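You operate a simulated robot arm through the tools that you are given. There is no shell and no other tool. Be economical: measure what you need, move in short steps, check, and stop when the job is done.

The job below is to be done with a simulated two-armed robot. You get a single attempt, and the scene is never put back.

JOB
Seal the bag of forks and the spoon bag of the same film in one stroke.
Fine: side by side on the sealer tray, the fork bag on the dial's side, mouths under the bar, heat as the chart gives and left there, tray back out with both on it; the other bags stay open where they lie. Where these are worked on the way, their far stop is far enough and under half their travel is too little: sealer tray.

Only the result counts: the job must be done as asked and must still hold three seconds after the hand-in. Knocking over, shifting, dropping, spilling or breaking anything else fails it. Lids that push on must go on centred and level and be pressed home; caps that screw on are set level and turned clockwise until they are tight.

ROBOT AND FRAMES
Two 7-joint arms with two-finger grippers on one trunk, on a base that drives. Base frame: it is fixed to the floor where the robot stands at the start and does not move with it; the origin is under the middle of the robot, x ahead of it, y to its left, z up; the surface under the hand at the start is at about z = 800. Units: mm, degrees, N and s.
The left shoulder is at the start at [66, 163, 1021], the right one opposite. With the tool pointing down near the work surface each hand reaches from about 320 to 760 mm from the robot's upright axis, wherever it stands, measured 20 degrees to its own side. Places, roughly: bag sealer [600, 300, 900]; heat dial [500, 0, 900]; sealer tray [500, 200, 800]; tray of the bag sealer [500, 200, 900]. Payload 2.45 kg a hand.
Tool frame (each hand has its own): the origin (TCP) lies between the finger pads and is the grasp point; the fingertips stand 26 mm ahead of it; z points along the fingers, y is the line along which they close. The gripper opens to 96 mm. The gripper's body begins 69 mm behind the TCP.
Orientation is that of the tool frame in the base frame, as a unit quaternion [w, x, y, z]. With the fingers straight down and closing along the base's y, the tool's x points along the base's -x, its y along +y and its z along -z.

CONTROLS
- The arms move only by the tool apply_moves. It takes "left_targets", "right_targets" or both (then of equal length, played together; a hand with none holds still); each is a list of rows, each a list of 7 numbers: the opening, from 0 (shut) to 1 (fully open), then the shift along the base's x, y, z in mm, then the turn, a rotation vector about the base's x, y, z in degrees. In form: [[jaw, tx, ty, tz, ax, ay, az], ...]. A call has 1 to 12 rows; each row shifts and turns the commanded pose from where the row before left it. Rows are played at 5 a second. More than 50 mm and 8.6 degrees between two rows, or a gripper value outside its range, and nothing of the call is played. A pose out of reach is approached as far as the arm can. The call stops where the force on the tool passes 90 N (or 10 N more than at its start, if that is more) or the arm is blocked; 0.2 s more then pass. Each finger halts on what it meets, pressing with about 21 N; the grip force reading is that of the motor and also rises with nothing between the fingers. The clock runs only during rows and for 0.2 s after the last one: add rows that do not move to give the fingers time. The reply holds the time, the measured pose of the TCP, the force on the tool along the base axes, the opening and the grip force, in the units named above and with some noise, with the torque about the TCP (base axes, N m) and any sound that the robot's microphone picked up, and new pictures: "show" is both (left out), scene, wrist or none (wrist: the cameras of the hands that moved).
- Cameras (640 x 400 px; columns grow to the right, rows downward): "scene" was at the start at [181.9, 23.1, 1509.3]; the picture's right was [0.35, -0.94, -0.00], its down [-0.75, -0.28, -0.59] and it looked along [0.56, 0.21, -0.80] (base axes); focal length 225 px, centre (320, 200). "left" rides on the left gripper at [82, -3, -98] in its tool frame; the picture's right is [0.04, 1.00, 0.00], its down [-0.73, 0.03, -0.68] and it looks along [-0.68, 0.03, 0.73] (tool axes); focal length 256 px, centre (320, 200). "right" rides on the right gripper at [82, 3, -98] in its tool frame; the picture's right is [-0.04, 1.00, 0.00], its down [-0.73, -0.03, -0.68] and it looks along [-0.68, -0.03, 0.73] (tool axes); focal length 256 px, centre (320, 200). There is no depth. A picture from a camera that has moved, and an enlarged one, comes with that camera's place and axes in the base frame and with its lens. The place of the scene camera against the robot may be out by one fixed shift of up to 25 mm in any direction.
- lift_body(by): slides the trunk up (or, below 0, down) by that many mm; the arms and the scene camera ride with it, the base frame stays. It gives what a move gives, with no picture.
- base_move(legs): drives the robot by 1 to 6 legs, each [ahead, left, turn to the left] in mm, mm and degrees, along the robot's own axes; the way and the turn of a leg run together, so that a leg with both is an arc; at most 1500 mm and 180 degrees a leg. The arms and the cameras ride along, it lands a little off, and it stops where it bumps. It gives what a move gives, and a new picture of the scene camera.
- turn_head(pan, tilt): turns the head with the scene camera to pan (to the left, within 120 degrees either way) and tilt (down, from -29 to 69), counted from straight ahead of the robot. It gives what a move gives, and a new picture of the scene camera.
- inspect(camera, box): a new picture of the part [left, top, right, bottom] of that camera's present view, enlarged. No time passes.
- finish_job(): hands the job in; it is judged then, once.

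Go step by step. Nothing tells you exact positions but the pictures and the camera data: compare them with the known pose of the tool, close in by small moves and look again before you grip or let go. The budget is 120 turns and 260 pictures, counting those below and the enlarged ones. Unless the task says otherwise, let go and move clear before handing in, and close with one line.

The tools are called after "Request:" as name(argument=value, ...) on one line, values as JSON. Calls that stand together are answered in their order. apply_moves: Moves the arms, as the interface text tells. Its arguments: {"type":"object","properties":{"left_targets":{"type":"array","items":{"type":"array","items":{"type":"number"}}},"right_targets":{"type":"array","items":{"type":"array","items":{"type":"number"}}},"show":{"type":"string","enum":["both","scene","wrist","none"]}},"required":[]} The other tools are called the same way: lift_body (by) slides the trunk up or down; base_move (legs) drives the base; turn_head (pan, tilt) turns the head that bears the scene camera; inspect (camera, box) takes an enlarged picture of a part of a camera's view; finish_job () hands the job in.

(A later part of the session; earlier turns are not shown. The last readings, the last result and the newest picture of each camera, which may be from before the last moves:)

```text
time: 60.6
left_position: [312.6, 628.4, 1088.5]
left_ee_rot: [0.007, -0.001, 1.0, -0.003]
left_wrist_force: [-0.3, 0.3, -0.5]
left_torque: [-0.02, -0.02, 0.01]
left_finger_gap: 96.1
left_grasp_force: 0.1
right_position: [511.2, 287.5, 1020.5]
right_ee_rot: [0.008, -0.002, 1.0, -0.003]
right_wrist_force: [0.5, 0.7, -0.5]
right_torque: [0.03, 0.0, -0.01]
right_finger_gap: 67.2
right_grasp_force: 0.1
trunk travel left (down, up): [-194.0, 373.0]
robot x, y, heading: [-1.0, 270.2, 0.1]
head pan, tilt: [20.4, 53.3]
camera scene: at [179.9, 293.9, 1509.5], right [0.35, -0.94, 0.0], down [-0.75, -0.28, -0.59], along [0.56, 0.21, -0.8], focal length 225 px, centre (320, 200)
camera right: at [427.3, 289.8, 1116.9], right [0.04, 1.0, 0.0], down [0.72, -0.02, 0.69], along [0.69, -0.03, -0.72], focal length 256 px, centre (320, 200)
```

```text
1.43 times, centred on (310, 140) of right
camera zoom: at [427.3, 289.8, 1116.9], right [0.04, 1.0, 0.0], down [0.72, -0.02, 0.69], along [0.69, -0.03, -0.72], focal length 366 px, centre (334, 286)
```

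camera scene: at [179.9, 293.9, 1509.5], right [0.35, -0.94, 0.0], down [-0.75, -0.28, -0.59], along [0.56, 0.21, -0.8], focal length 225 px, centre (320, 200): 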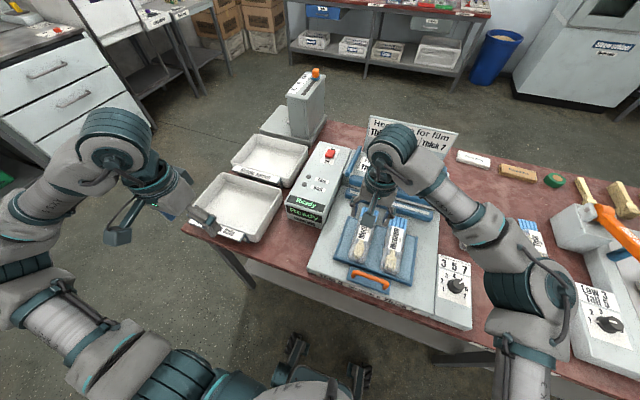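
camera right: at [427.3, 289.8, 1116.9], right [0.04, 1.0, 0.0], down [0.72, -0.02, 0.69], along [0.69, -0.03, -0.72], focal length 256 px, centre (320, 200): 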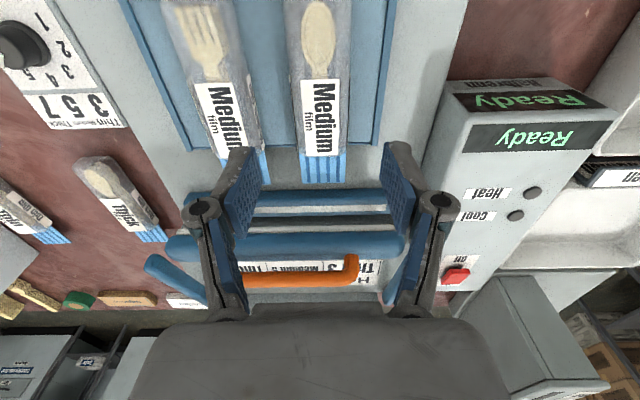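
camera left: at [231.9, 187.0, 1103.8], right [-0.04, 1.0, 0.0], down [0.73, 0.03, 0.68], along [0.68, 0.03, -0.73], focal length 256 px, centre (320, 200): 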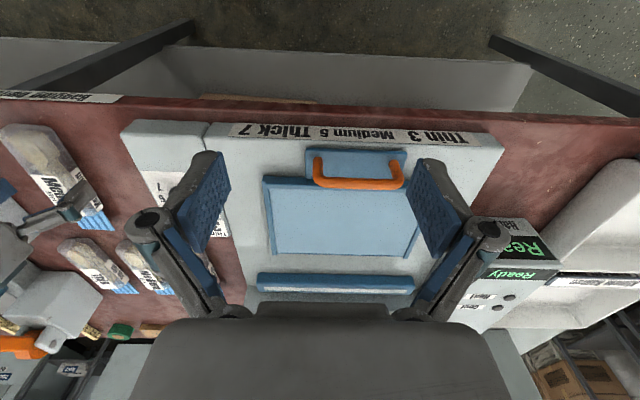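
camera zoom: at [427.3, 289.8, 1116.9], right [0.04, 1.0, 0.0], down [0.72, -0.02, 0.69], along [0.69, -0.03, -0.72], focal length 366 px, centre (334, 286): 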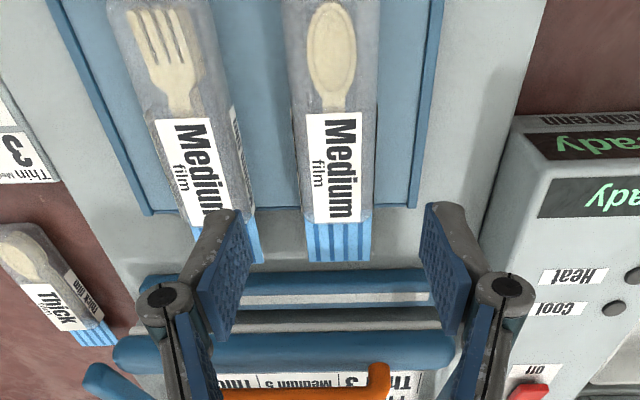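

Both bags lie square, fork on the dial side. Next: the tray handle near (411, 240); right hand turns −88° and moves above it.

Request:
apply_moves(right_targets=[[0.7, -9, -4, 0, 0, 0, -8], [0.7, -9, -4, 0, 0, 0, -8], [0.7, -9, -4, 0, 0, 0, -8], [0.7, -9, -4, 0, 0, 0, -8], [0.7, -9, -4, 0, 0, 0, -8], [0.7, -9, -4, -10, 0, 0, -8], [0.7, -9, -4, -10, 0, 0, -8], [0.7, -9, -4, -10, 0, 0, -8], [0.7, -9, -4, -10, 0, 0, -8], [0.7, -9, -4, -10, 0, 0, -8], [0.7, -9, -4, -10, 0, 0, -8]])

```text
time: 63.0
left_position: [313.4, 626.5, 1088.7]
left_ee_rot: [0.008, 0.0, 1.0, -0.001]
left_wrist_force: [-0.4, -0.7, -0.5]
left_torque: [0.03, 0.0, -0.02]
left_finger_gap: 96.1
left_grasp_force: 0.1
right_position: [412.1, 242.6, 958.7]
right_ee_rot: [0.004, 0.694, 0.72, -0.007]
right_wrist_force: [-0.2, 0.2, -0.1]
right_torque: [0.04, -0.03, -0.02]
right_finger_gap: 67.1
right_grasp_force: 0.1
trunk travel left (down, up): [-194.0, 373.0]
robot x, y, heading: [3.0, 266.8, -0.1]
head pan, tilt: [20.4, 53.3]
camera scene: at [180.7, 292.6, 1509.4], right [0.35, -0.94, 0.0], down [-0.75, -0.28, -0.59], along [0.56, 0.21, -0.8], focal length 225 px, centre (320, 200)
camera right: at [412.2, 325.0, 1056.1], right [1.0, 0.0, 0.0], down [0.0, -0.72, 0.69], along [-0.01, -0.69, -0.72], focal length 256 px, centre (320, 200)
```

scene: 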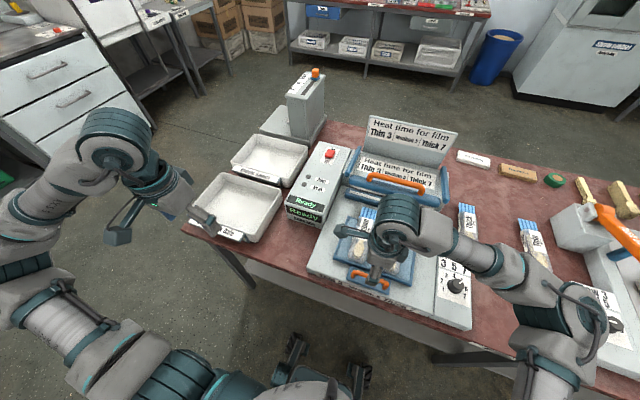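
right: 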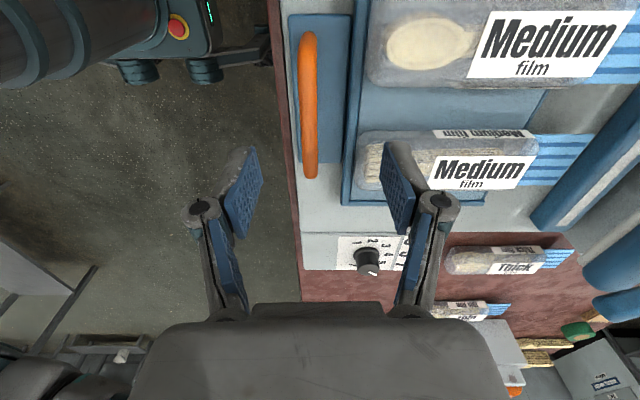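

The handle bar is at x≈402, y 190–289, z≈880. I narrow the opening to 0.33 to clear the tray rim and descend.

Request:
apply_moves(right_targets=[[0.33, -10, -2, 0, 0, 0, 0], [0.33, 0, 0, -10, 0, 0, 0], [0.33, 0, 0, -10, 0, 0, 0], [0.33, 0, 0, 0, 0, 0, 0], [0.33, 0, 0, 0, 0, 0, 0]], show="wrist")

```text
time: 64.2
left_position: [314.1, 628.1, 1088.1]
left_ee_rot: [0.007, -0.001, 1.0, -0.002]
left_wrist_force: [-0.5, -0.8, -0.1]
left_torque: [-0.01, -0.01, 0.0]
left_finger_gap: 96.3
left_grasp_force: 0.1
right_position: [403.2, 240.9, 939.0]
right_ee_rot: [0.004, 0.694, 0.72, -0.006]
right_wrist_force: [-1.4, 0.3, -0.3]
right_torque: [-0.02, 0.01, 0.01]
right_finger_gap: 31.6
right_grasp_force: 0.0
trunk travel left (down, up): [-194.0, 373.0]
robot x, y, heading: [-0.7, 268.1, 0.3]
head pan, tilt: [20.4, 53.3]
camera right: at [402.7, 322.5, 1035.4], right [1.0, 0.0, 0.0], down [0.0, -0.72, 0.69], along [0.0, -0.69, -0.72], focal length 256 px, centre (320, 200)
```

right: 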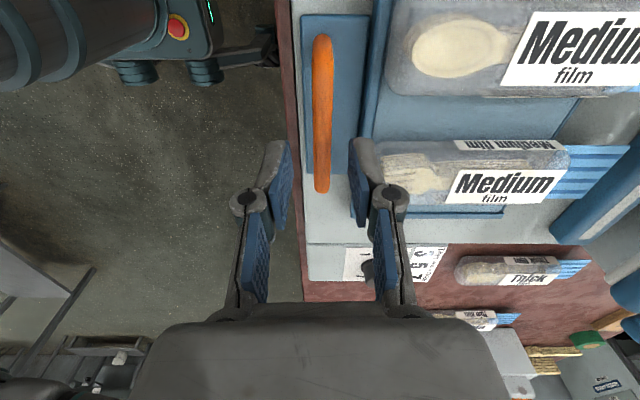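

Centred. Descend and look for contact.

Request:
apply_moves(right_targets=[[0.33, 1, 0, -15, 0, 0, 0], [0.33, 0, 0, -15, 0, 0, 0], [0.33, 0, 0, -12, 0, 0, 0], [0.33, 0, 0, 0, 0, 0, 0]], show="wrist")

Request:
inspect(camera="scene", box=[320, 190, 440, 310])

```text
time: 65.2
left_position: [314.2, 627.9, 1089.0]
left_ee_rot: [0.007, -0.001, 1.0, -0.002]
left_wrist_force: [0.1, 0.4, 0.5]
left_torque: [0.0, 0.01, -0.02]
left_finger_gap: 96.1
left_grasp_force: 0.1
right_position: [404.4, 239.4, 895.9]
right_ee_rot: [0.004, 0.693, 0.721, -0.006]
right_wrist_force: [0.1, 1.0, 0.0]
right_torque: [0.01, -0.02, 0.01]
right_finger_gap: 31.9
right_grasp_force: 0.2
trunk travel left (down, up): [-194.0, 373.0]
robot x, y, heading: [-1.1, 265.0, 0.1]
head pan, tilt: [20.4, 53.3]
camera right: at [403.8, 322.6, 993.5], right [1.0, 0.0, 0.0], down [0.0, -0.72, 0.69], along [0.0, -0.69, -0.72], focal length 256 px, centre (320, 200)
```

right: 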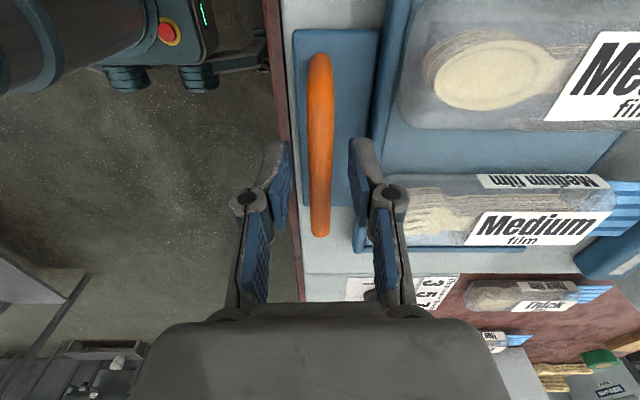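

```text
3.33 times, centred on (380, 250) of scene
camera zoom: at [180.6, 292.7, 1509.4], right [0.35, -0.94, 0.0], down [-0.75, -0.28, -0.59], along [0.56, 0.21, -0.8], focal length 750 px, centre (120, 33)
```

zoom: 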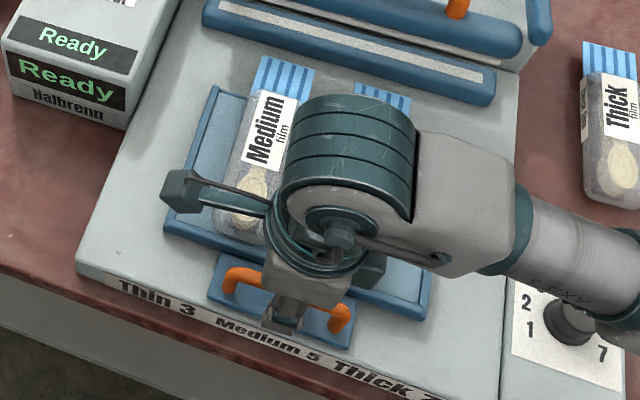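

Request:
apply_moves(right_targets=[[0.2, 0, 0, 0, 0, 0, 0], [0.05, 0, 0, 0, 0, 0, 0], [0.05, 0, 0, 0, 0, 0, 0], [0.05, 0, 0, 0, 0, 0, 0]], show="wrist")

```text
time: 66.2
left_position: [313.4, 627.4, 1088.2]
left_ee_rot: [0.007, -0.001, 1.0, -0.002]
left_wrist_force: [0.2, 0.2, -0.3]
left_torque: [-0.02, -0.01, -0.01]
left_finger_gap: 96.0
left_grasp_force: 0.1
right_position: [405.3, 238.7, 897.5]
right_ee_rot: [0.004, 0.693, 0.721, -0.006]
right_wrist_force: [0.6, 0.4, -1.4]
right_torque: [0.09, -0.03, -0.97]
right_finger_gap: 11.5
right_grasp_force: 38.4
trunk travel left (down, up): [-194.0, 373.0]
robot x, y, heading: [-2.8, 267.0, -0.2]
head pan, tilt: [20.4, 53.3]
camera right: at [404.1, 322.5, 993.5], right [1.0, 0.0, 0.0], down [0.0, -0.72, 0.69], along [0.0, -0.69, -0.72], focal length 256 px, centre (320, 200)
```

right: 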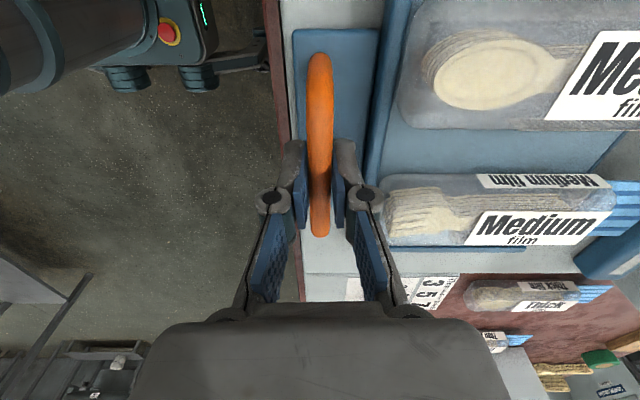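

Handle gripped. Push the tray in slowly.

Request:
apply_moves(right_targets=[[0.05, 5, 0, 0, 0, 0, 0], [0.05, 5, 0, 0, 0, 0, 0], [0.05, 5, 0, 0, 0, 0, 0], [0.05, 5, 0, 0, 0, 0, 0], [0.05, 5, 0, 0, 0, 0, 0], [0.05, 5, 0, 0, 0, 0, 0], [0.05, 5, 0, 0, 0, 0, 0], [0.05, 5, 0, 0, 0, 0, 0]])

Request:
inspect(camera="scene", box=[320, 140, 460, 300])

```text
time: 68.0
left_position: [314.5, 626.8, 1088.8]
left_ee_rot: [0.006, -0.001, 1.0, -0.002]
left_wrist_force: [-0.1, -0.1, 0.1]
left_torque: [0.0, 0.01, 0.0]
left_finger_gap: 96.2
left_grasp_force: 0.1
right_position: [444.3, 239.8, 897.1]
right_ee_rot: [0.005, 0.694, 0.72, -0.008]
right_wrist_force: [-0.9, -3.6, -8.0]
right_torque: [-0.36, 0.03, -0.93]
right_finger_gap: 11.3
right_grasp_force: 38.3
trunk travel left (down, up): [-194.0, 373.0]
robot x, y, heading: [-1.0, 271.7, -0.3]
head pan, tilt: [20.4, 53.3]
camera scene: at [181.9, 291.3, 1509.2], right [0.35, -0.94, 0.0], down [-0.75, -0.28, -0.59], along [0.56, 0.21, -0.8], focal length 225 px, centre (320, 200)
camera right: at [443.8, 322.6, 993.5], right [1.0, 0.0, 0.0], down [0.0, -0.72, 0.69], along [0.0, -0.69, -0.72], focal length 256 px, centre (320, 200)
```

scene: 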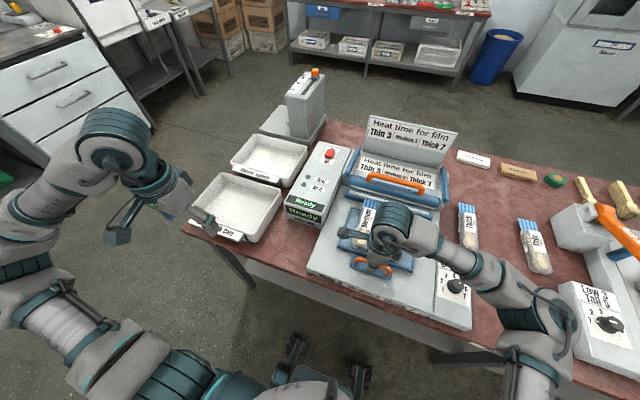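
right: 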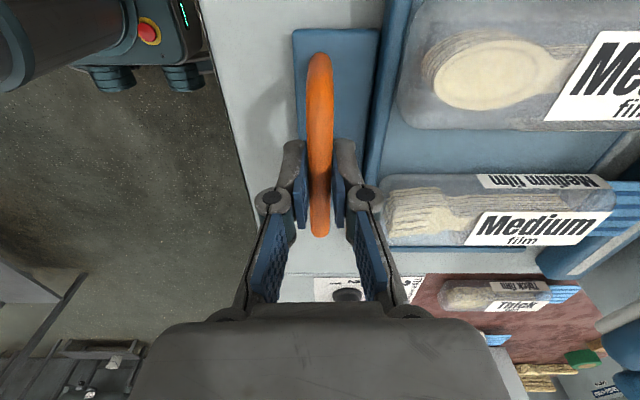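

```text
2.50 times, centred on (390, 220) of scene
camera zoom: at [181.9, 291.3, 1509.2], right [0.35, -0.94, 0.0], down [-0.75, -0.28, -0.59], along [0.56, 0.21, -0.8], focal length 562 px, centre (145, 150)
```

zoom: 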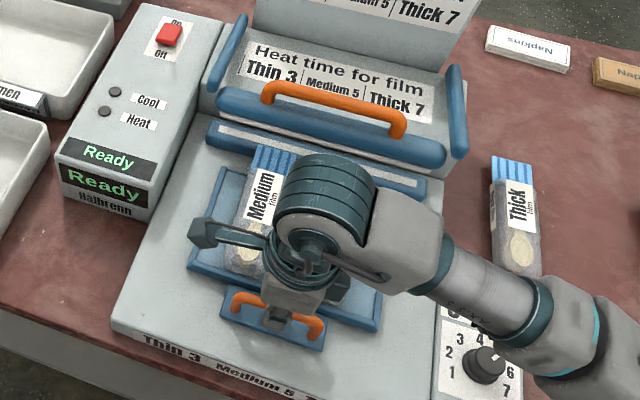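

Request:
apply_moves(right_targets=[[0.05, 4, 0, 0, 0, 0, 0], [0.05, 4, 0, 0, 0, 0, 0], [0.05, 4, 0, 0, 0, 0, 0], [0.05, 4, 0, 0, 0, 0, 0], [0.05, 4, 0, 0, 0, 0, 0], [0.05, 4, 0, 0, 0, 0, 0], [0.05, 4, 0, 0, 0, 0, 0]], show="wrist")

Request:
inspect(camera="scene", box=[320, 140, 460, 300])

```text
time: 69.6
left_position: [313.9, 627.9, 1088.5]
left_ee_rot: [0.007, -0.001, 1.0, -0.003]
left_wrist_force: [-0.3, 0.1, 0.4]
left_torque: [0.0, 0.0, 0.02]
left_finger_gap: 95.7
left_grasp_force: 0.0
right_position: [471.5, 239.0, 897.3]
right_ee_rot: [0.005, 0.694, 0.72, -0.006]
right_wrist_force: [-0.9, -4.1, -6.4]
right_torque: [-0.27, 0.01, -0.94]
right_finger_gap: 11.5
right_grasp_force: 38.8
trunk travel left (down, up): [-194.0, 373.0]
robot x, y, heading: [-2.1, 268.2, 0.3]
head pan, tilt: [20.4, 53.3]
camera right: at [471.7, 322.5, 993.6], right [1.0, 0.0, 0.0], down [0.0, -0.72, 0.69], along [0.0, -0.69, -0.72], focal length 256 px, centre (320, 200)
```

right: 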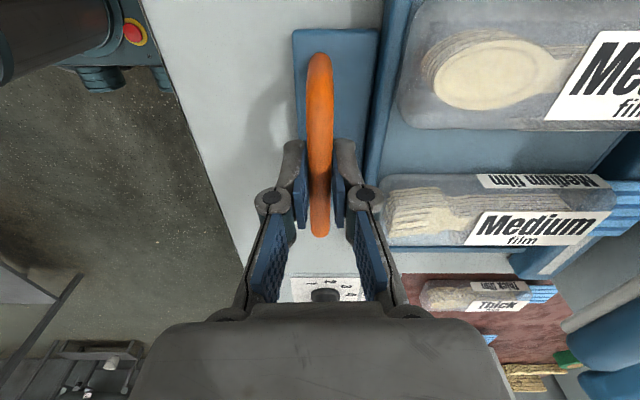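

```text
2.50 times, centred on (390, 220) of scene
camera zoom: at [181.7, 290.9, 1509.3], right [0.35, -0.94, 0.0], down [-0.75, -0.28, -0.59], along [0.56, 0.21, -0.8], focal length 562 px, centre (145, 150)
```

zoom: 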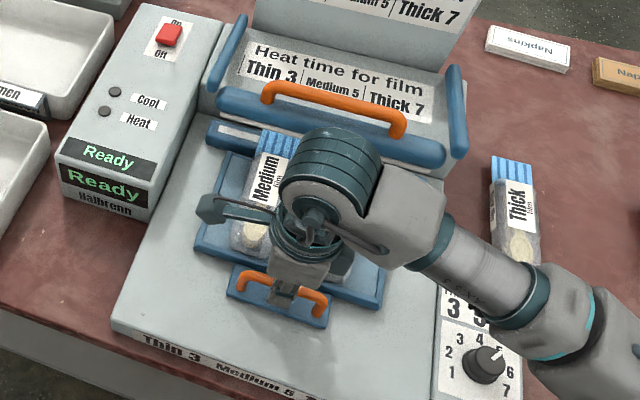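

Mouths now reach over the lower jaw, no stop yet. Continue.

Request:
apply_moves(right_targets=[[0.05, 3, 0, 0, 0, 0, 0], [0.05, 3, 0, 0, 0, 0, 0], [0.05, 3, 0, 0, 0, 0, 0], [0.05, 3, 0, 0, 0, 0, 0], [0.05, 3, 0, 0, 0, 0, 0], [0.05, 3, 0, 0, 0, 0, 0]], show="wrist")

Request:
inspect(camera="scene", box=[320, 140, 460, 300])

```text
time: 71.0
left_position: [308.9, 626.8, 1090.9]
left_ee_rot: [0.008, -0.001, 1.0, -0.002]
left_wrist_force: [0.2, -0.2, -0.1]
left_torque: [-0.02, -0.02, 0.02]
left_finger_gap: 96.1
left_grasp_force: 0.0
right_position: [485.3, 240.6, 901.8]
right_ee_rot: [0.004, 0.692, 0.722, -0.005]
right_wrist_force: [-41.8, -4.5, -1.2]
right_torque: [-0.25, 0.43, -0.47]
right_finger_gap: 32.8
right_grasp_force: 20.6
trunk travel left (down, up): [-194.0, 373.0]
robot x, y, heading: [-0.0, 263.8, 0.1]
head pan, tilt: [20.4, 53.3]
camera right: at [484.4, 323.3, 998.1], right [1.0, 0.0, 0.0], down [0.0, -0.72, 0.69], along [0.0, -0.69, -0.72], focal length 256 px, centre (320, 200)
```

right: 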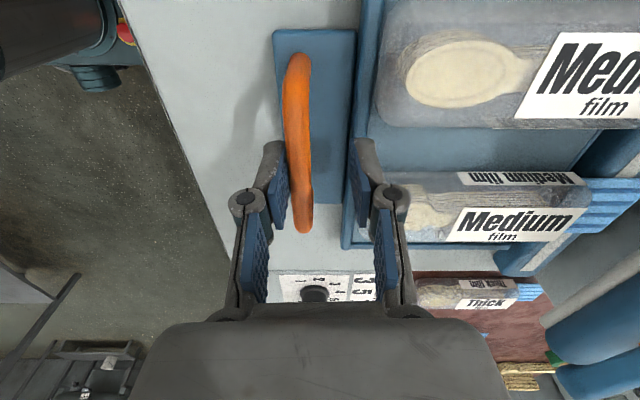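

```text
2.50 times, centred on (390, 220) of scene
camera zoom: at [171.4, 290.8, 1510.9], right [0.35, -0.94, 0.0], down [-0.75, -0.28, -0.6], along [0.56, 0.21, -0.8], focal length 562 px, centre (145, 150)
```

zoom: 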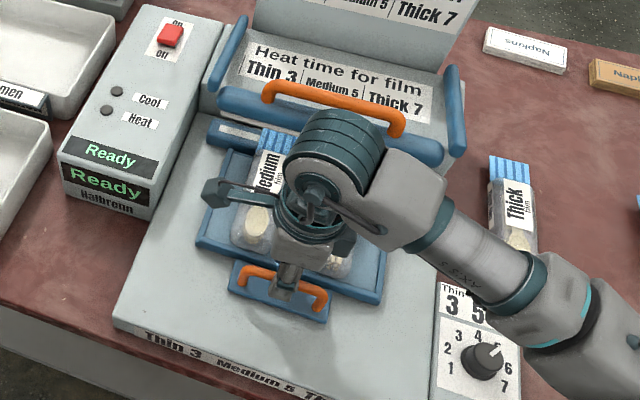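

The tray hit its far stop (handle at x≈472, 68 mm of travel) and the finger yielded. I relax: open slightly and back the hand off to centre on the handle.

Request:
apply_moves(right_targets=[[0.33, -4, 0, 0, 0, 0, 0], [0.33, -4, 0, 0, 0, 0, 0], [0.33, -4, 0, 0, 0, 0, 0], [0.33, -3, 0, 0, 0, 0, 0], [0.33, 0, 0, 0, 0, 0, 0], [0.33, 0, 0, 0, 0, 0, 0]], show="wrist")

```text
time: 72.4
left_position: [312.9, 627.1, 1088.3]
left_ee_rot: [0.007, -0.001, 1.0, -0.004]
left_wrist_force: [-0.3, 0.4, -0.4]
left_torque: [0.01, 0.0, 0.03]
left_finger_gap: 96.0
left_grasp_force: 0.2
right_position: [475.4, 240.6, 897.4]
right_ee_rot: [0.004, 0.693, 0.72, -0.007]
right_wrist_force: [-0.1, -0.4, 0.2]
right_torque: [0.0, -0.01, 0.0]
right_finger_gap: 31.5
right_grasp_force: 0.1
trunk travel left (down, up): [-194.0, 373.0]
robot x, y, heading: [-0.3, 267.5, -0.1]
head pan, tilt: [20.4, 53.3]
camera right: at [474.1, 323.1, 994.3], right [1.0, 0.0, 0.0], down [0.0, -0.72, 0.69], along [0.0, -0.69, -0.72], focal length 256 px, centre (320, 200)
```

right: 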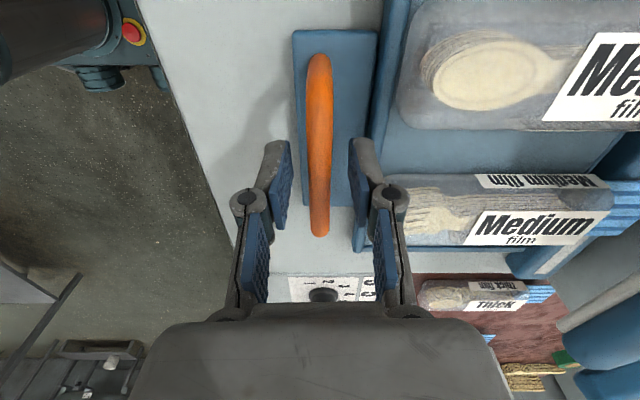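

Tray is at its stop. I raise the right hand, turn it back and look at the bar and mouths.

Request:
apply_moves(right_targets=[[0.33, 0, 0, 20, 0, 0, 0], [0.33, 0, 0, 30, 0, 0, 8.3], [0.33, 0, 0, 30, 0, 0, 8.3], [0.33, 0, 0, 30, 0, 0, 8.3], [0.33, 0, 0, 10, 0, 0, 8.3], [0.33, 0, 0, 0, 0, 0, 8.3], [0.33, 0, 0, 0, 0, 0, 8.3], [0.33, 0, 0, 0, 0, 0, 8.3], [0.33, 0, 0, 0, 0, 0, 8.3], [0.33, 0, 0, 0, 0, 0, 8.3], [0.33, 0, 0, 0, 0, 0, 8.3], [0.33, 0, 0, 0, 0, 0, 5]])

Request:
inspect(camera="right", box=[120, 60, 520, 330])

Request:
inspect(camera="scene", box=[320, 110, 470, 280])

```text
time: 75.0
left_position: [313.5, 627.8, 1090.6]
left_ee_rot: [0.008, -0.001, 1.0, -0.002]
left_wrist_force: [-0.9, -0.4, 0.0]
left_torque: [-0.01, 0.0, 0.0]
left_finger_gap: 95.9
left_grasp_force: 0.1
right_position: [475.3, 240.0, 1017.5]
right_ee_rot: [0.007, -0.002, 1.0, -0.002]
right_wrist_force: [-0.2, 0.1, -0.4]
right_torque: [0.04, -0.02, -0.01]
right_finger_gap: 31.6
right_grasp_force: 0.1
trunk travel left (down, up): [-194.0, 373.0]
robot x, y, heading: [-2.9, 267.9, 0.0]
head pan, tilt: [20.4, 53.3]
camera scene: at [180.9, 292.9, 1509.4], right [0.35, -0.94, 0.0], down [-0.75, -0.28, -0.59], along [0.56, 0.21, -0.8], focal length 225 px, centre (320, 200)
camera right: at [391.3, 243.2, 1113.9], right [0.03, 1.0, 0.0], down [0.72, -0.02, 0.69], along [0.69, -0.03, -0.72], focal length 256 px, centre (320, 200)
```

scene: 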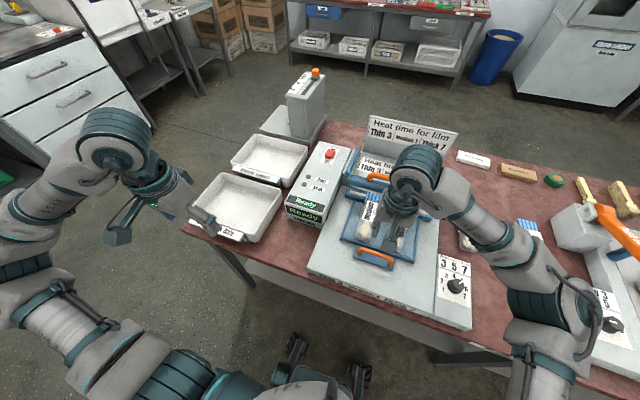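
right: 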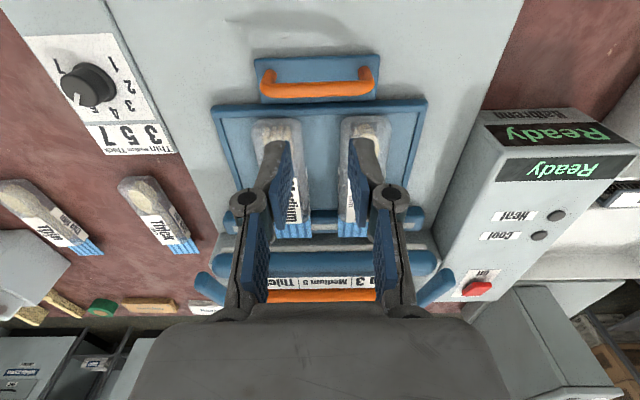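

```text
1.48 times, centred on (320, 195) of right
camera zoom: at [391.3, 243.2, 1113.9], right [0.03, 1.0, 0.0], down [0.72, -0.02, 0.69], along [0.69, -0.03, -0.72], focal length 379 px, centre (320, 207)
```

zoom: 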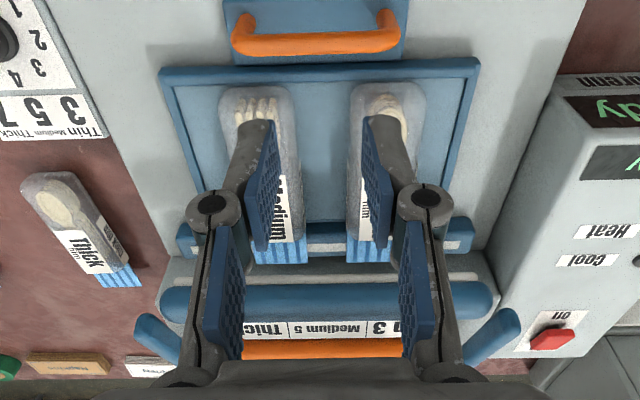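

```text
2.35 times, centred on (395, 195) of scene
camera zoom: at [180.9, 292.9, 1509.4], right [0.35, -0.94, 0.0], down [-0.75, -0.28, -0.59], along [0.56, 0.21, -0.8], focal length 529 px, centre (144, 212)
```

zoom: 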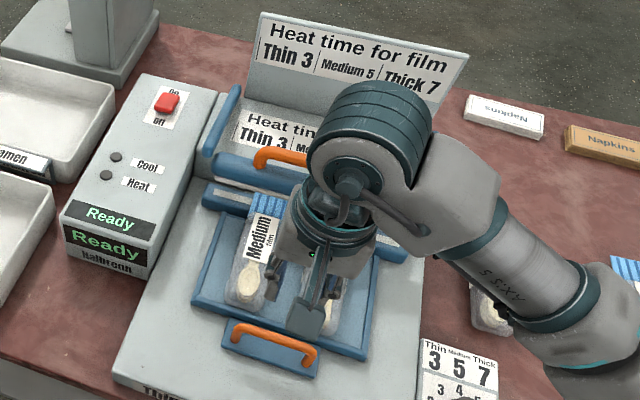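

Both mouths lie over the lower jaw strip. The bar is up with its orange handle at about x 680, z 970, near the reach limit, so I drive 60 mm ahead.

Request:
base_move(legs=[[60, 0, 0]])

Request:
apply_moves(right_targets=[[0.33, -5, 0, 15, 0, 0, -8.3], [0.33, -5, 0, 15, 0, 0, -8.3], [0.33, -5, 0, 15, 0, 0, -8.3], [0.33, -5, 0, 15, 0, 0, -8.3], [0.33, 0, 0, 0, 0, 0, -8.3], [0.33, 0, 0, 0, 0, 0, -8.3], [0.33, 0, 0, 0, 0, 0, -8.3], [0.33, 0, 0, 0, 0, 0, -8.3], [0.33, 0, 0, 0, 0, 0, -8.3], [0.33, 0, 0, 0, 0, 0, -8.3], [0.33, 0, 0, 0, 0, 0, -7]])

```text
time: 76.0
left_position: [375.1, 627.1, 1088.6]
left_ee_rot: [0.006, 0.0, 1.0, -0.003]
left_wrist_force: [0.6, 0.0, 1.0]
left_torque: [0.01, -0.02, 0.0]
left_finger_gap: 96.2
left_grasp_force: 0.0
right_position: [536.1, 240.0, 1018.1]
right_ee_rot: [0.008, -0.001, 1.0, -0.001]
right_wrist_force: [0.5, -0.1, -0.5]
right_torque: [0.01, 0.04, -0.01]
right_finger_gap: 31.9
right_grasp_force: 0.0
trunk travel left (down, up): [-194.0, 373.0]
robot x, y, heading: [59.0, 269.4, -0.2]
head pan, tilt: [20.4, 53.3]
camera scene: at [240.6, 292.5, 1509.5], right [0.35, -0.94, 0.0], down [-0.75, -0.28, -0.59], along [0.56, 0.21, -0.8], focal length 225 px, centre (320, 200)
```

scene: 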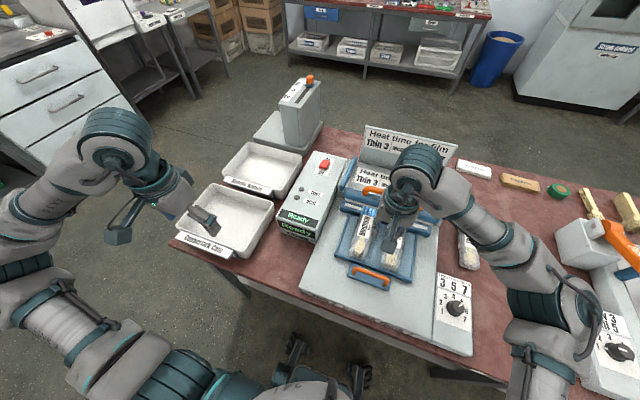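

```text
time: 78.4
left_position: [370.8, 626.7, 1090.0]
left_ee_rot: [0.008, 0.0, 1.0, -0.002]
left_wrist_force: [-0.6, -0.1, -0.2]
left_torque: [0.03, 0.01, 0.01]
left_finger_gap: 95.9
left_grasp_force: 0.1
right_position: [512.8, 239.3, 1078.3]
right_ee_rot: [0.006, 0.706, 0.708, -0.008]
right_wrist_force: [0.0, 0.3, 0.5]
right_torque: [-0.01, 0.04, 0.04]
right_finger_gap: 31.7
right_grasp_force: 0.1
trunk travel left (down, up): [-194.0, 373.0]
robot x, y, heading: [59.1, 268.5, 0.1]
head pan, tilt: [20.4, 53.3]
camera scene: at [240.5, 292.8, 1509.4], right [0.35, -0.94, 0.0], down [-0.75, -0.28, -0.59], along [0.56, 0.21, -0.8], focal length 225 px, centre (320, 200)
camera right: at [515.2, 322.6, 1174.9], right [1.0, -0.04, 0.0], down [-0.03, -0.72, 0.69], along [-0.03, -0.69, -0.72], focal length 256 px, centre (320, 200)
```

scene: 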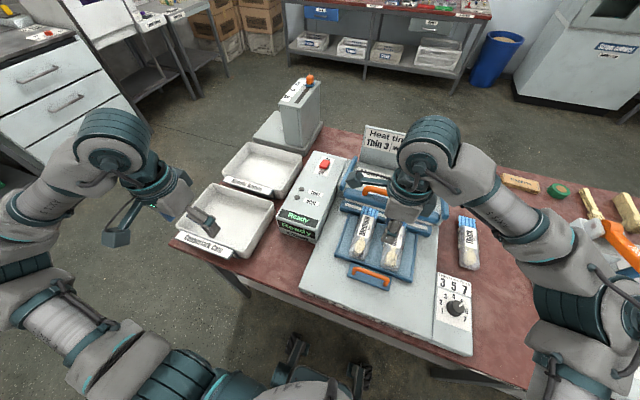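
right: 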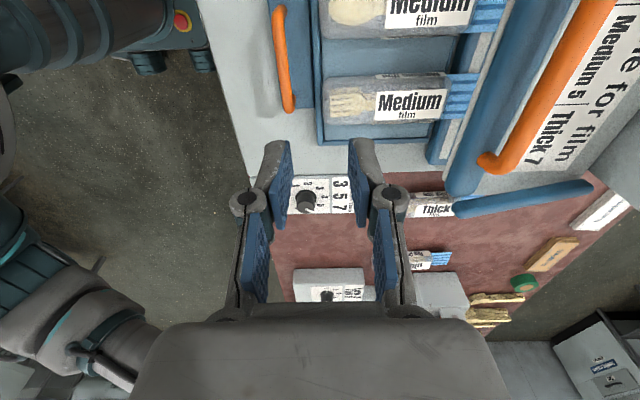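

The handle spans y 167–318 at x≈676, z≈970. I move above it at height.

Request:
apply_moves(right_targets=[[0.33, 30, 0, 0, 0, 0, 0], [0.33, 35, 0, 0, 0, 0, 0], [0.33, 35, 0, 0, 0, 0, 0], [0.33, 30, 0, 0, 0, 0, 0], [0.33, 25, 0, 0, 0, 0, 0], [0.33, 8, 0, -10, 0, 0, 0], [0.33, 0, 0, -10, 0, 0, 0], [0.33, 0, 0, 0, 0, 0, 0], [0.33, 0, 0, 0, 0, 0, 0]])

```text
time: 80.4
left_position: [370.9, 625.9, 1090.4]
left_ee_rot: [0.009, 0.0, 1.0, -0.002]
left_wrist_force: [-0.6, -0.4, 0.0]
left_torque: [0.0, 0.0, -0.02]
left_finger_gap: 95.8
left_grasp_force: 0.0
right_position: [676.6, 239.0, 1058.6]
right_ee_rot: [0.006, 0.706, 0.708, -0.008]
right_wrist_force: [-0.2, 0.0, 0.2]
right_torque: [0.04, 0.05, -0.04]
right_finger_gap: 31.5
right_grasp_force: 0.0
trunk travel left (down, up): [-194.0, 373.0]
robot x, y, heading: [58.1, 265.6, 0.1]
head pan, tilt: [20.4, 53.3]
camera scene: at [241.3, 293.3, 1509.3], right [0.35, -0.94, 0.0], down [-0.75, -0.28, -0.59], along [0.56, 0.21, -0.81], focal length 225 px, centre (320, 200)
camera right: at [678.7, 322.1, 1155.2], right [1.0, -0.04, 0.0], down [-0.02, -0.72, 0.69], along [-0.03, -0.69, -0.72], focal length 256 px, centre (320, 200)
```

scene: 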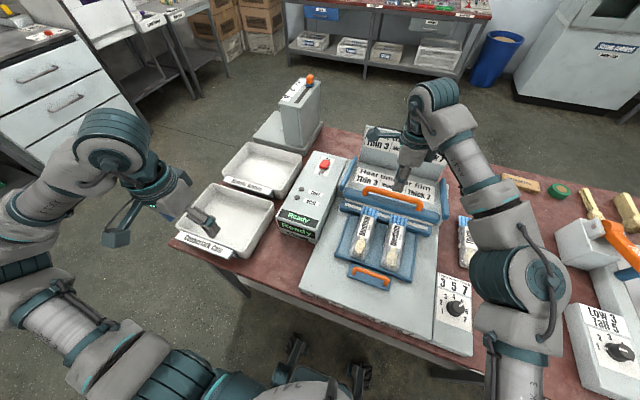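
right: 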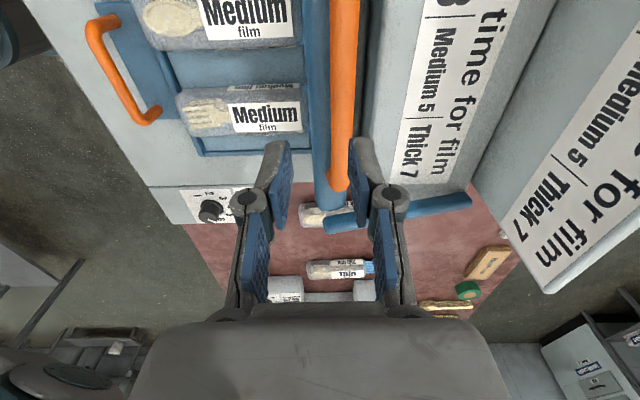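

Handle at x≈691. Shift and descend partly.

Request:
apply_moves(right_targets=[[0.4, 7, 0, -10, 0, 0, 0], [0.4, 7, 0, -15, 0, 0, 0], [0.4, 0, 0, -15, 0, 0, 0], [0.4, 0, 0, -10, 0, 0, 0], [0.4, 0, 0, 0, 0, 0, 0], [0.4, 0, 0, 0, 0, 0, 0]], show="wrist")

Request:
inspect(camera="scene", box=[320, 70, 480, 230])

```text
time: 81.8
left_position: [371.3, 626.3, 1089.5]
left_ee_rot: [0.008, -0.001, 1.0, -0.002]
left_wrist_force: [-0.3, -0.3, -0.2]
left_torque: [0.01, 0.01, -0.01]
left_finger_gap: 96.3
left_grasp_force: 0.0
right_position: [691.1, 238.6, 1009.9]
right_ee_rot: [0.006, 0.706, 0.708, -0.008]
right_wrist_force: [-0.2, 0.2, 0.3]
right_torque: [-0.02, -0.03, -0.01]
right_finger_gap: 38.4
right_grasp_force: 0.0
trunk travel left (down, up): [-194.0, 373.0]
robot x, y, heading: [57.5, 270.2, 0.3]
head pan, tilt: [20.4, 53.3]
camera right: at [692.8, 321.8, 1105.6], right [1.0, -0.04, 0.0], down [-0.02, -0.72, 0.69], along [-0.03, -0.69, -0.72], focal length 256 px, centre (320, 200)
```

right: 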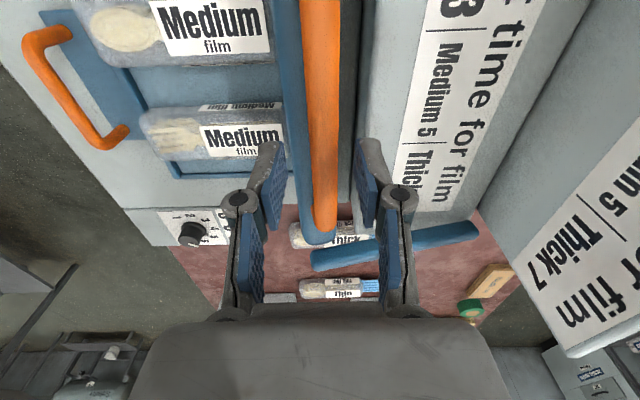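

```text
2.50 times, centred on (400, 150) of scene
camera zoom: at [241.3, 293.3, 1509.3], right [0.35, -0.94, 0.0], down [-0.75, -0.28, -0.59], along [0.56, 0.21, -0.81], focal length 562 px, centre (120, 325)
```

zoom: 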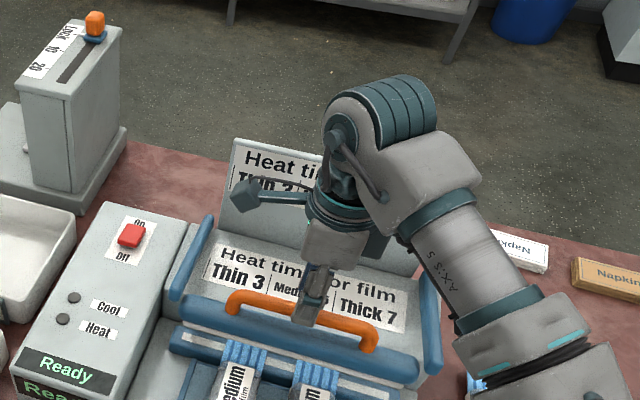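

Handle at x≈690, z≈975. Descend to grip and close.

Request:
apply_moves(right_targets=[[0.4, -0.5, 0, -8, 0, 0, 0], [0.4, 0, 0, -8, 0, 0, 0], [0.4, 0, 0, -6, 0, 0, 0], [0.15, 0, 0, 0, 0, 0, 0], [0.05, 0, 0, 0, 0, 0, 0], [0.05, 0, 0, 0, 0, 0, 0]], show="wrist")

```text
time: 83.2
left_position: [373.4, 627.5, 1088.7]
left_ee_rot: [0.005, -0.001, 1.0, -0.002]
left_wrist_force: [0.2, -0.4, 0.1]
left_torque: [0.0, -0.01, 0.04]
left_finger_gap: 96.2
left_grasp_force: 0.1
right_position: [691.6, 238.6, 983.7]
right_ee_rot: [0.005, 0.707, 0.707, -0.008]
right_wrist_force: [14.0, 2.1, -3.0]
right_torque: [0.03, -0.29, -0.21]
right_finger_gap: 17.3
right_grasp_force: 42.7
trunk travel left (down, up): [-194.0, 373.0]
robot x, y, heading: [58.2, 267.3, 0.4]
head pan, tilt: [20.4, 53.3]
camera right: at [694.8, 322.4, 1081.6], right [1.0, -0.04, 0.0], down [-0.03, -0.72, 0.69], along [-0.03, -0.69, -0.72], focal length 256 px, centre (320, 200)
```

right: 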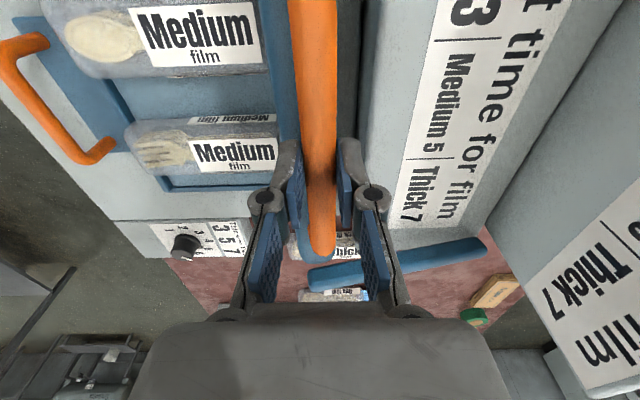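

Gripped. Pull the bar down stepwise.

Request:
apply_moves(right_targets=[[0.05, -2, 0, -8, 0, 0, 0], [0.05, -2, 0, -8, 0, 0, 0], [0.05, -1, 0, -8, 0, 0, 0], [0.05, -1, 0, -8, 0, 0, 0]], show="wrist")

Request:
inspect(camera="scene", box=[280, 110, 460, 290])

```text
time: 84.2
left_position: [371.6, 627.1, 1088.8]
left_ee_rot: [0.006, -0.001, 1.0, -0.001]
left_wrist_force: [0.3, -0.5, 0.9]
left_torque: [0.03, 0.0, 0.03]
left_finger_gap: 96.2
left_grasp_force: 0.0
right_position: [685.5, 239.2, 952.8]
right_ee_rot: [0.005, 0.706, 0.708, -0.008]
right_wrist_force: [19.9, 2.9, 3.6]
right_torque: [0.07, -0.38, -0.08]
right_finger_gap: 17.7
right_grasp_force: 43.0
trunk travel left (down, up): [-194.0, 373.0]
robot x, y, heading: [56.7, 269.5, 0.1]
head pan, tilt: [20.4, 53.3]
camera right: at [687.7, 322.4, 1049.9], right [1.0, -0.04, 0.0], down [-0.02, -0.72, 0.69], along [-0.03, -0.69, -0.72], focal length 256 px, centre (320, 200)
```

right: 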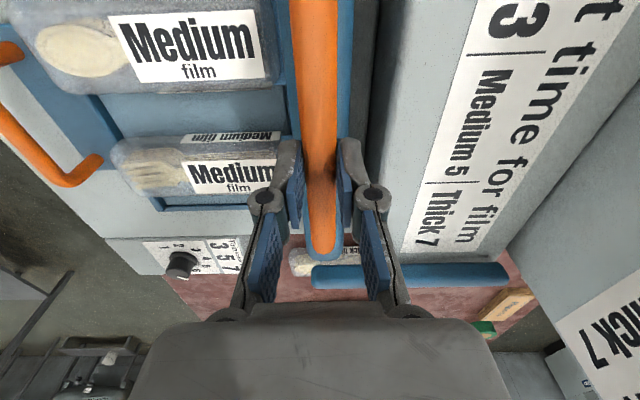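

```text
2.22 times, centred on (370, 200) of scene
camera zoom: at [244.8, 294.3, 1508.9], right [0.35, -0.94, 0.0], down [-0.76, -0.28, -0.59], along [0.55, 0.21, -0.81], focal length 500 px, centre (209, 200)
```

zoom: 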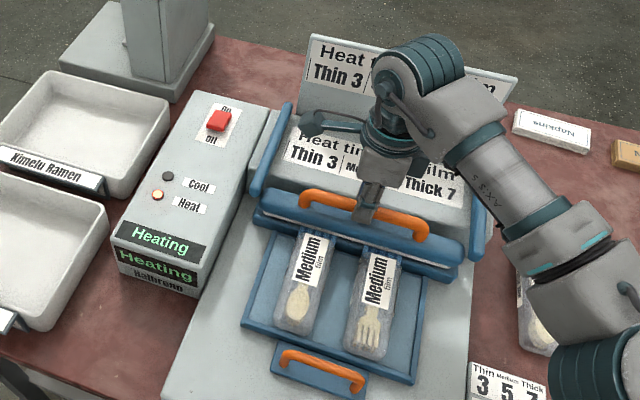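

The display shows "Heating". Press a bit further down to firm contact and hold.

Request:
apply_moves(right_targets=[[0.05, 0, 0, -4, 0, 0, 0], [0.05, 0, 0, -4, 0, 0, 0], [0.05, 0, 0, -3, 0, 0, 0]], show="wrist")

Request:
inspect(camera="scene", box=[280, 110, 460, 290])

```text
time: 85.0
left_position: [370.8, 626.7, 1092.4]
left_ee_rot: [0.009, -0.001, 1.0, -0.003]
left_wrist_force: [-0.5, -0.5, -0.4]
left_torque: [-0.02, 0.01, -0.03]
left_finger_gap: 96.2
left_grasp_force: 0.1
right_position: [685.8, 238.2, 952.4]
right_ee_rot: [0.01, 0.706, 0.708, -0.001]
right_wrist_force: [43.5, 2.9, 54.4]
right_torque: [0.07, -0.82, 0.04]
right_finger_gap: 17.5
right_grasp_force: 42.0
trunk travel left (down, up): [-194.0, 373.0]
robot x, y, heading: [59.7, 268.5, 0.2]
head pan, tilt: [20.4, 53.3]
camera right: at [686.0, 321.9, 1048.0], right [1.0, -0.04, 0.01], down [-0.04, -0.72, 0.69], along [-0.02, -0.69, -0.72], focal length 256 px, centre (320, 200)
```

right: 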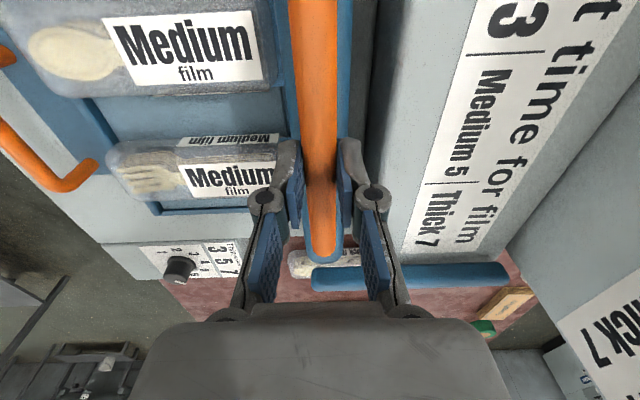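

```text
2.22 times, centred on (370, 200) of scene
camera zoom: at [238.3, 294.8, 1510.7], right [0.35, -0.94, 0.0], down [-0.75, -0.28, -0.59], along [0.56, 0.21, -0.8], focal length 500 px, centre (209, 200)
```

zoom: 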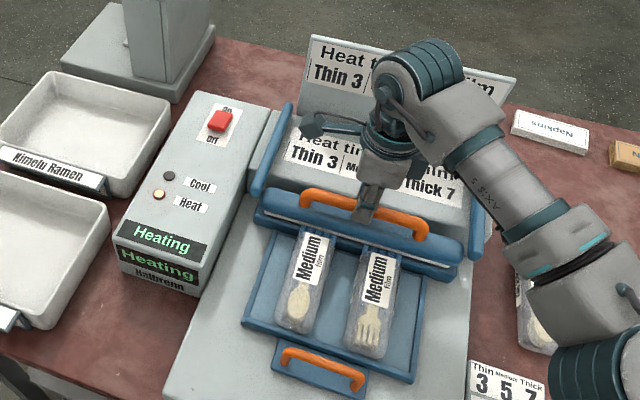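

Bar is at its bottom stop (54 N). I ease slightly and hold while watching the display.

Request:
apply_moves(right_targets=[[0.05, 0, 0, 4, 0, 0, 0], [0.05, 0, 0, 0, 0, 0, 0], [0.05, 0, 0, 0, 0, 0, 0], [0.05, 0, 0, 0, 0, 0, 0], [0.05, 0, 0, 0, 0, 0, 0], [0.05, 0, 0, 0, 0, 0, 0], [0.05, 0, 0, 0, 0, 0, 0], [0.05, 0, 0, 0, 0, 0, 0], [0.05, 0, 0, 0, 0, 0, 0], [0.05, 0, 0, 0, 0, 0, 0], [0.05, 0, 0, 0, 0, 0, 0], [0.05, 0, 0, 0, 0, 0, 0]], show="none")

Request:
inspect(camera="scene", box=[270, 140, 370, 250])

```text
time: 87.6
left_position: [371.6, 626.4, 1089.4]
left_ee_rot: [0.008, -0.001, 1.0, -0.002]
left_wrist_force: [-0.5, -0.3, -0.4]
left_torque: [-0.01, 0.01, -0.01]
left_finger_gap: 95.8
left_grasp_force: 0.2
right_position: [686.3, 238.6, 949.8]
right_ee_rot: [0.009, 0.706, 0.708, -0.005]
right_wrist_force: [36.3, 2.2, 40.1]
right_torque: [-0.02, -0.72, -0.19]
right_finger_gap: 17.1
right_grasp_force: 42.6
trunk travel left (down, up): [-194.0, 373.0]
robot x, y, heading: [58.4, 269.1, -0.1]
head pan, tilt: [20.4, 53.3]
```

```text
3.64 times, centred on (320, 195) of scene
camera zoom: at [241.2, 294.4, 1509.6], right [0.35, -0.94, 0.0], down [-0.75, -0.28, -0.59], along [0.56, 0.21, -0.81], focal length 818 px, centre (320, 218)
```

zoom: 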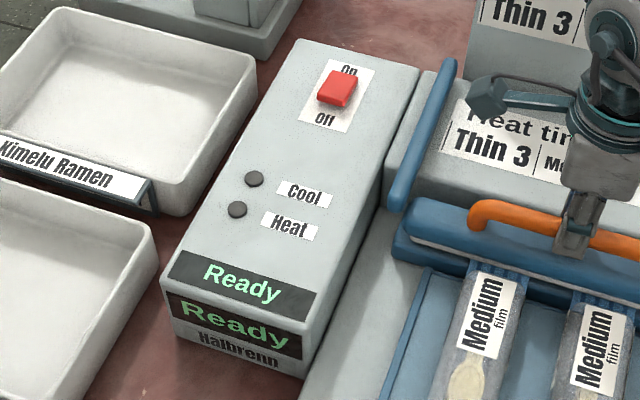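

The display has returned to "Ready" with the bar still down. I hold another second to make sure nothing is still running.

Request:
apply_moves(right_targets=[[0.05, 0, 0, 0, 0, 0, 0], [0.05, 0, 0, 0, 0, 0, 0], [0.05, 0, 0, 0, 0, 0, 0], [0.05, 0, 0, 0, 0, 0, 0], [0.05, 0, 0, 0, 0, 0, 0], [0.05, 0, 0, 0, 0, 0, 0]], show="scene")

Request:
inspect(camera="scene", box=[270, 140, 430, 270])

```text
time: 89.0
left_position: [371.4, 626.2, 1089.7]
left_ee_rot: [0.008, 0.0, 1.0, -0.003]
left_wrist_force: [0.9, -0.4, 0.4]
left_torque: [-0.02, 0.03, -0.03]
left_finger_gap: 96.3
left_grasp_force: 0.0
right_position: [685.6, 239.1, 949.6]
right_ee_rot: [0.01, 0.706, 0.709, -0.005]
right_wrist_force: [36.0, 2.2, 39.1]
right_torque: [-0.02, -0.7, -0.14]
right_finger_gap: 17.0
right_grasp_force: 42.9
trunk travel left (down, up): [-194.0, 373.0]
robot x, y, heading: [60.1, 267.8, 0.1]
head pan, tilt: [20.4, 53.3]
camera scene: at [241.3, 294.6, 1509.6], right [0.35, -0.94, 0.0], down [-0.75, -0.28, -0.59], along [0.56, 0.21, -0.81], focal length 225 px, centre (320, 200)
```

scene: 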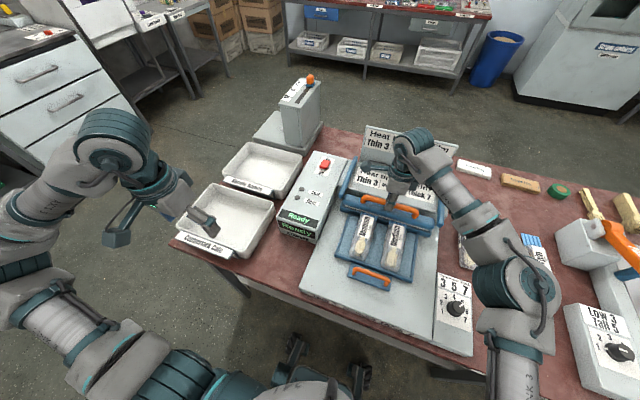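

```text
3.08 times, centred on (350, 205) of scene
camera zoom: at [241.3, 294.6, 1509.6], right [0.35, -0.94, 0.0], down [-0.75, -0.28, -0.59], along [0.56, 0.21, -0.81], focal length 692 px, centre (228, 185)
```

zoom: 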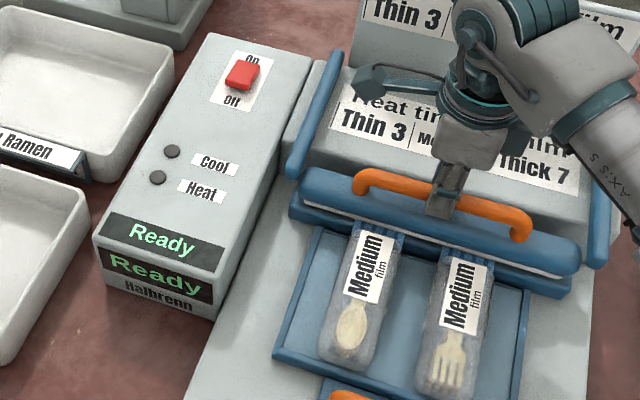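

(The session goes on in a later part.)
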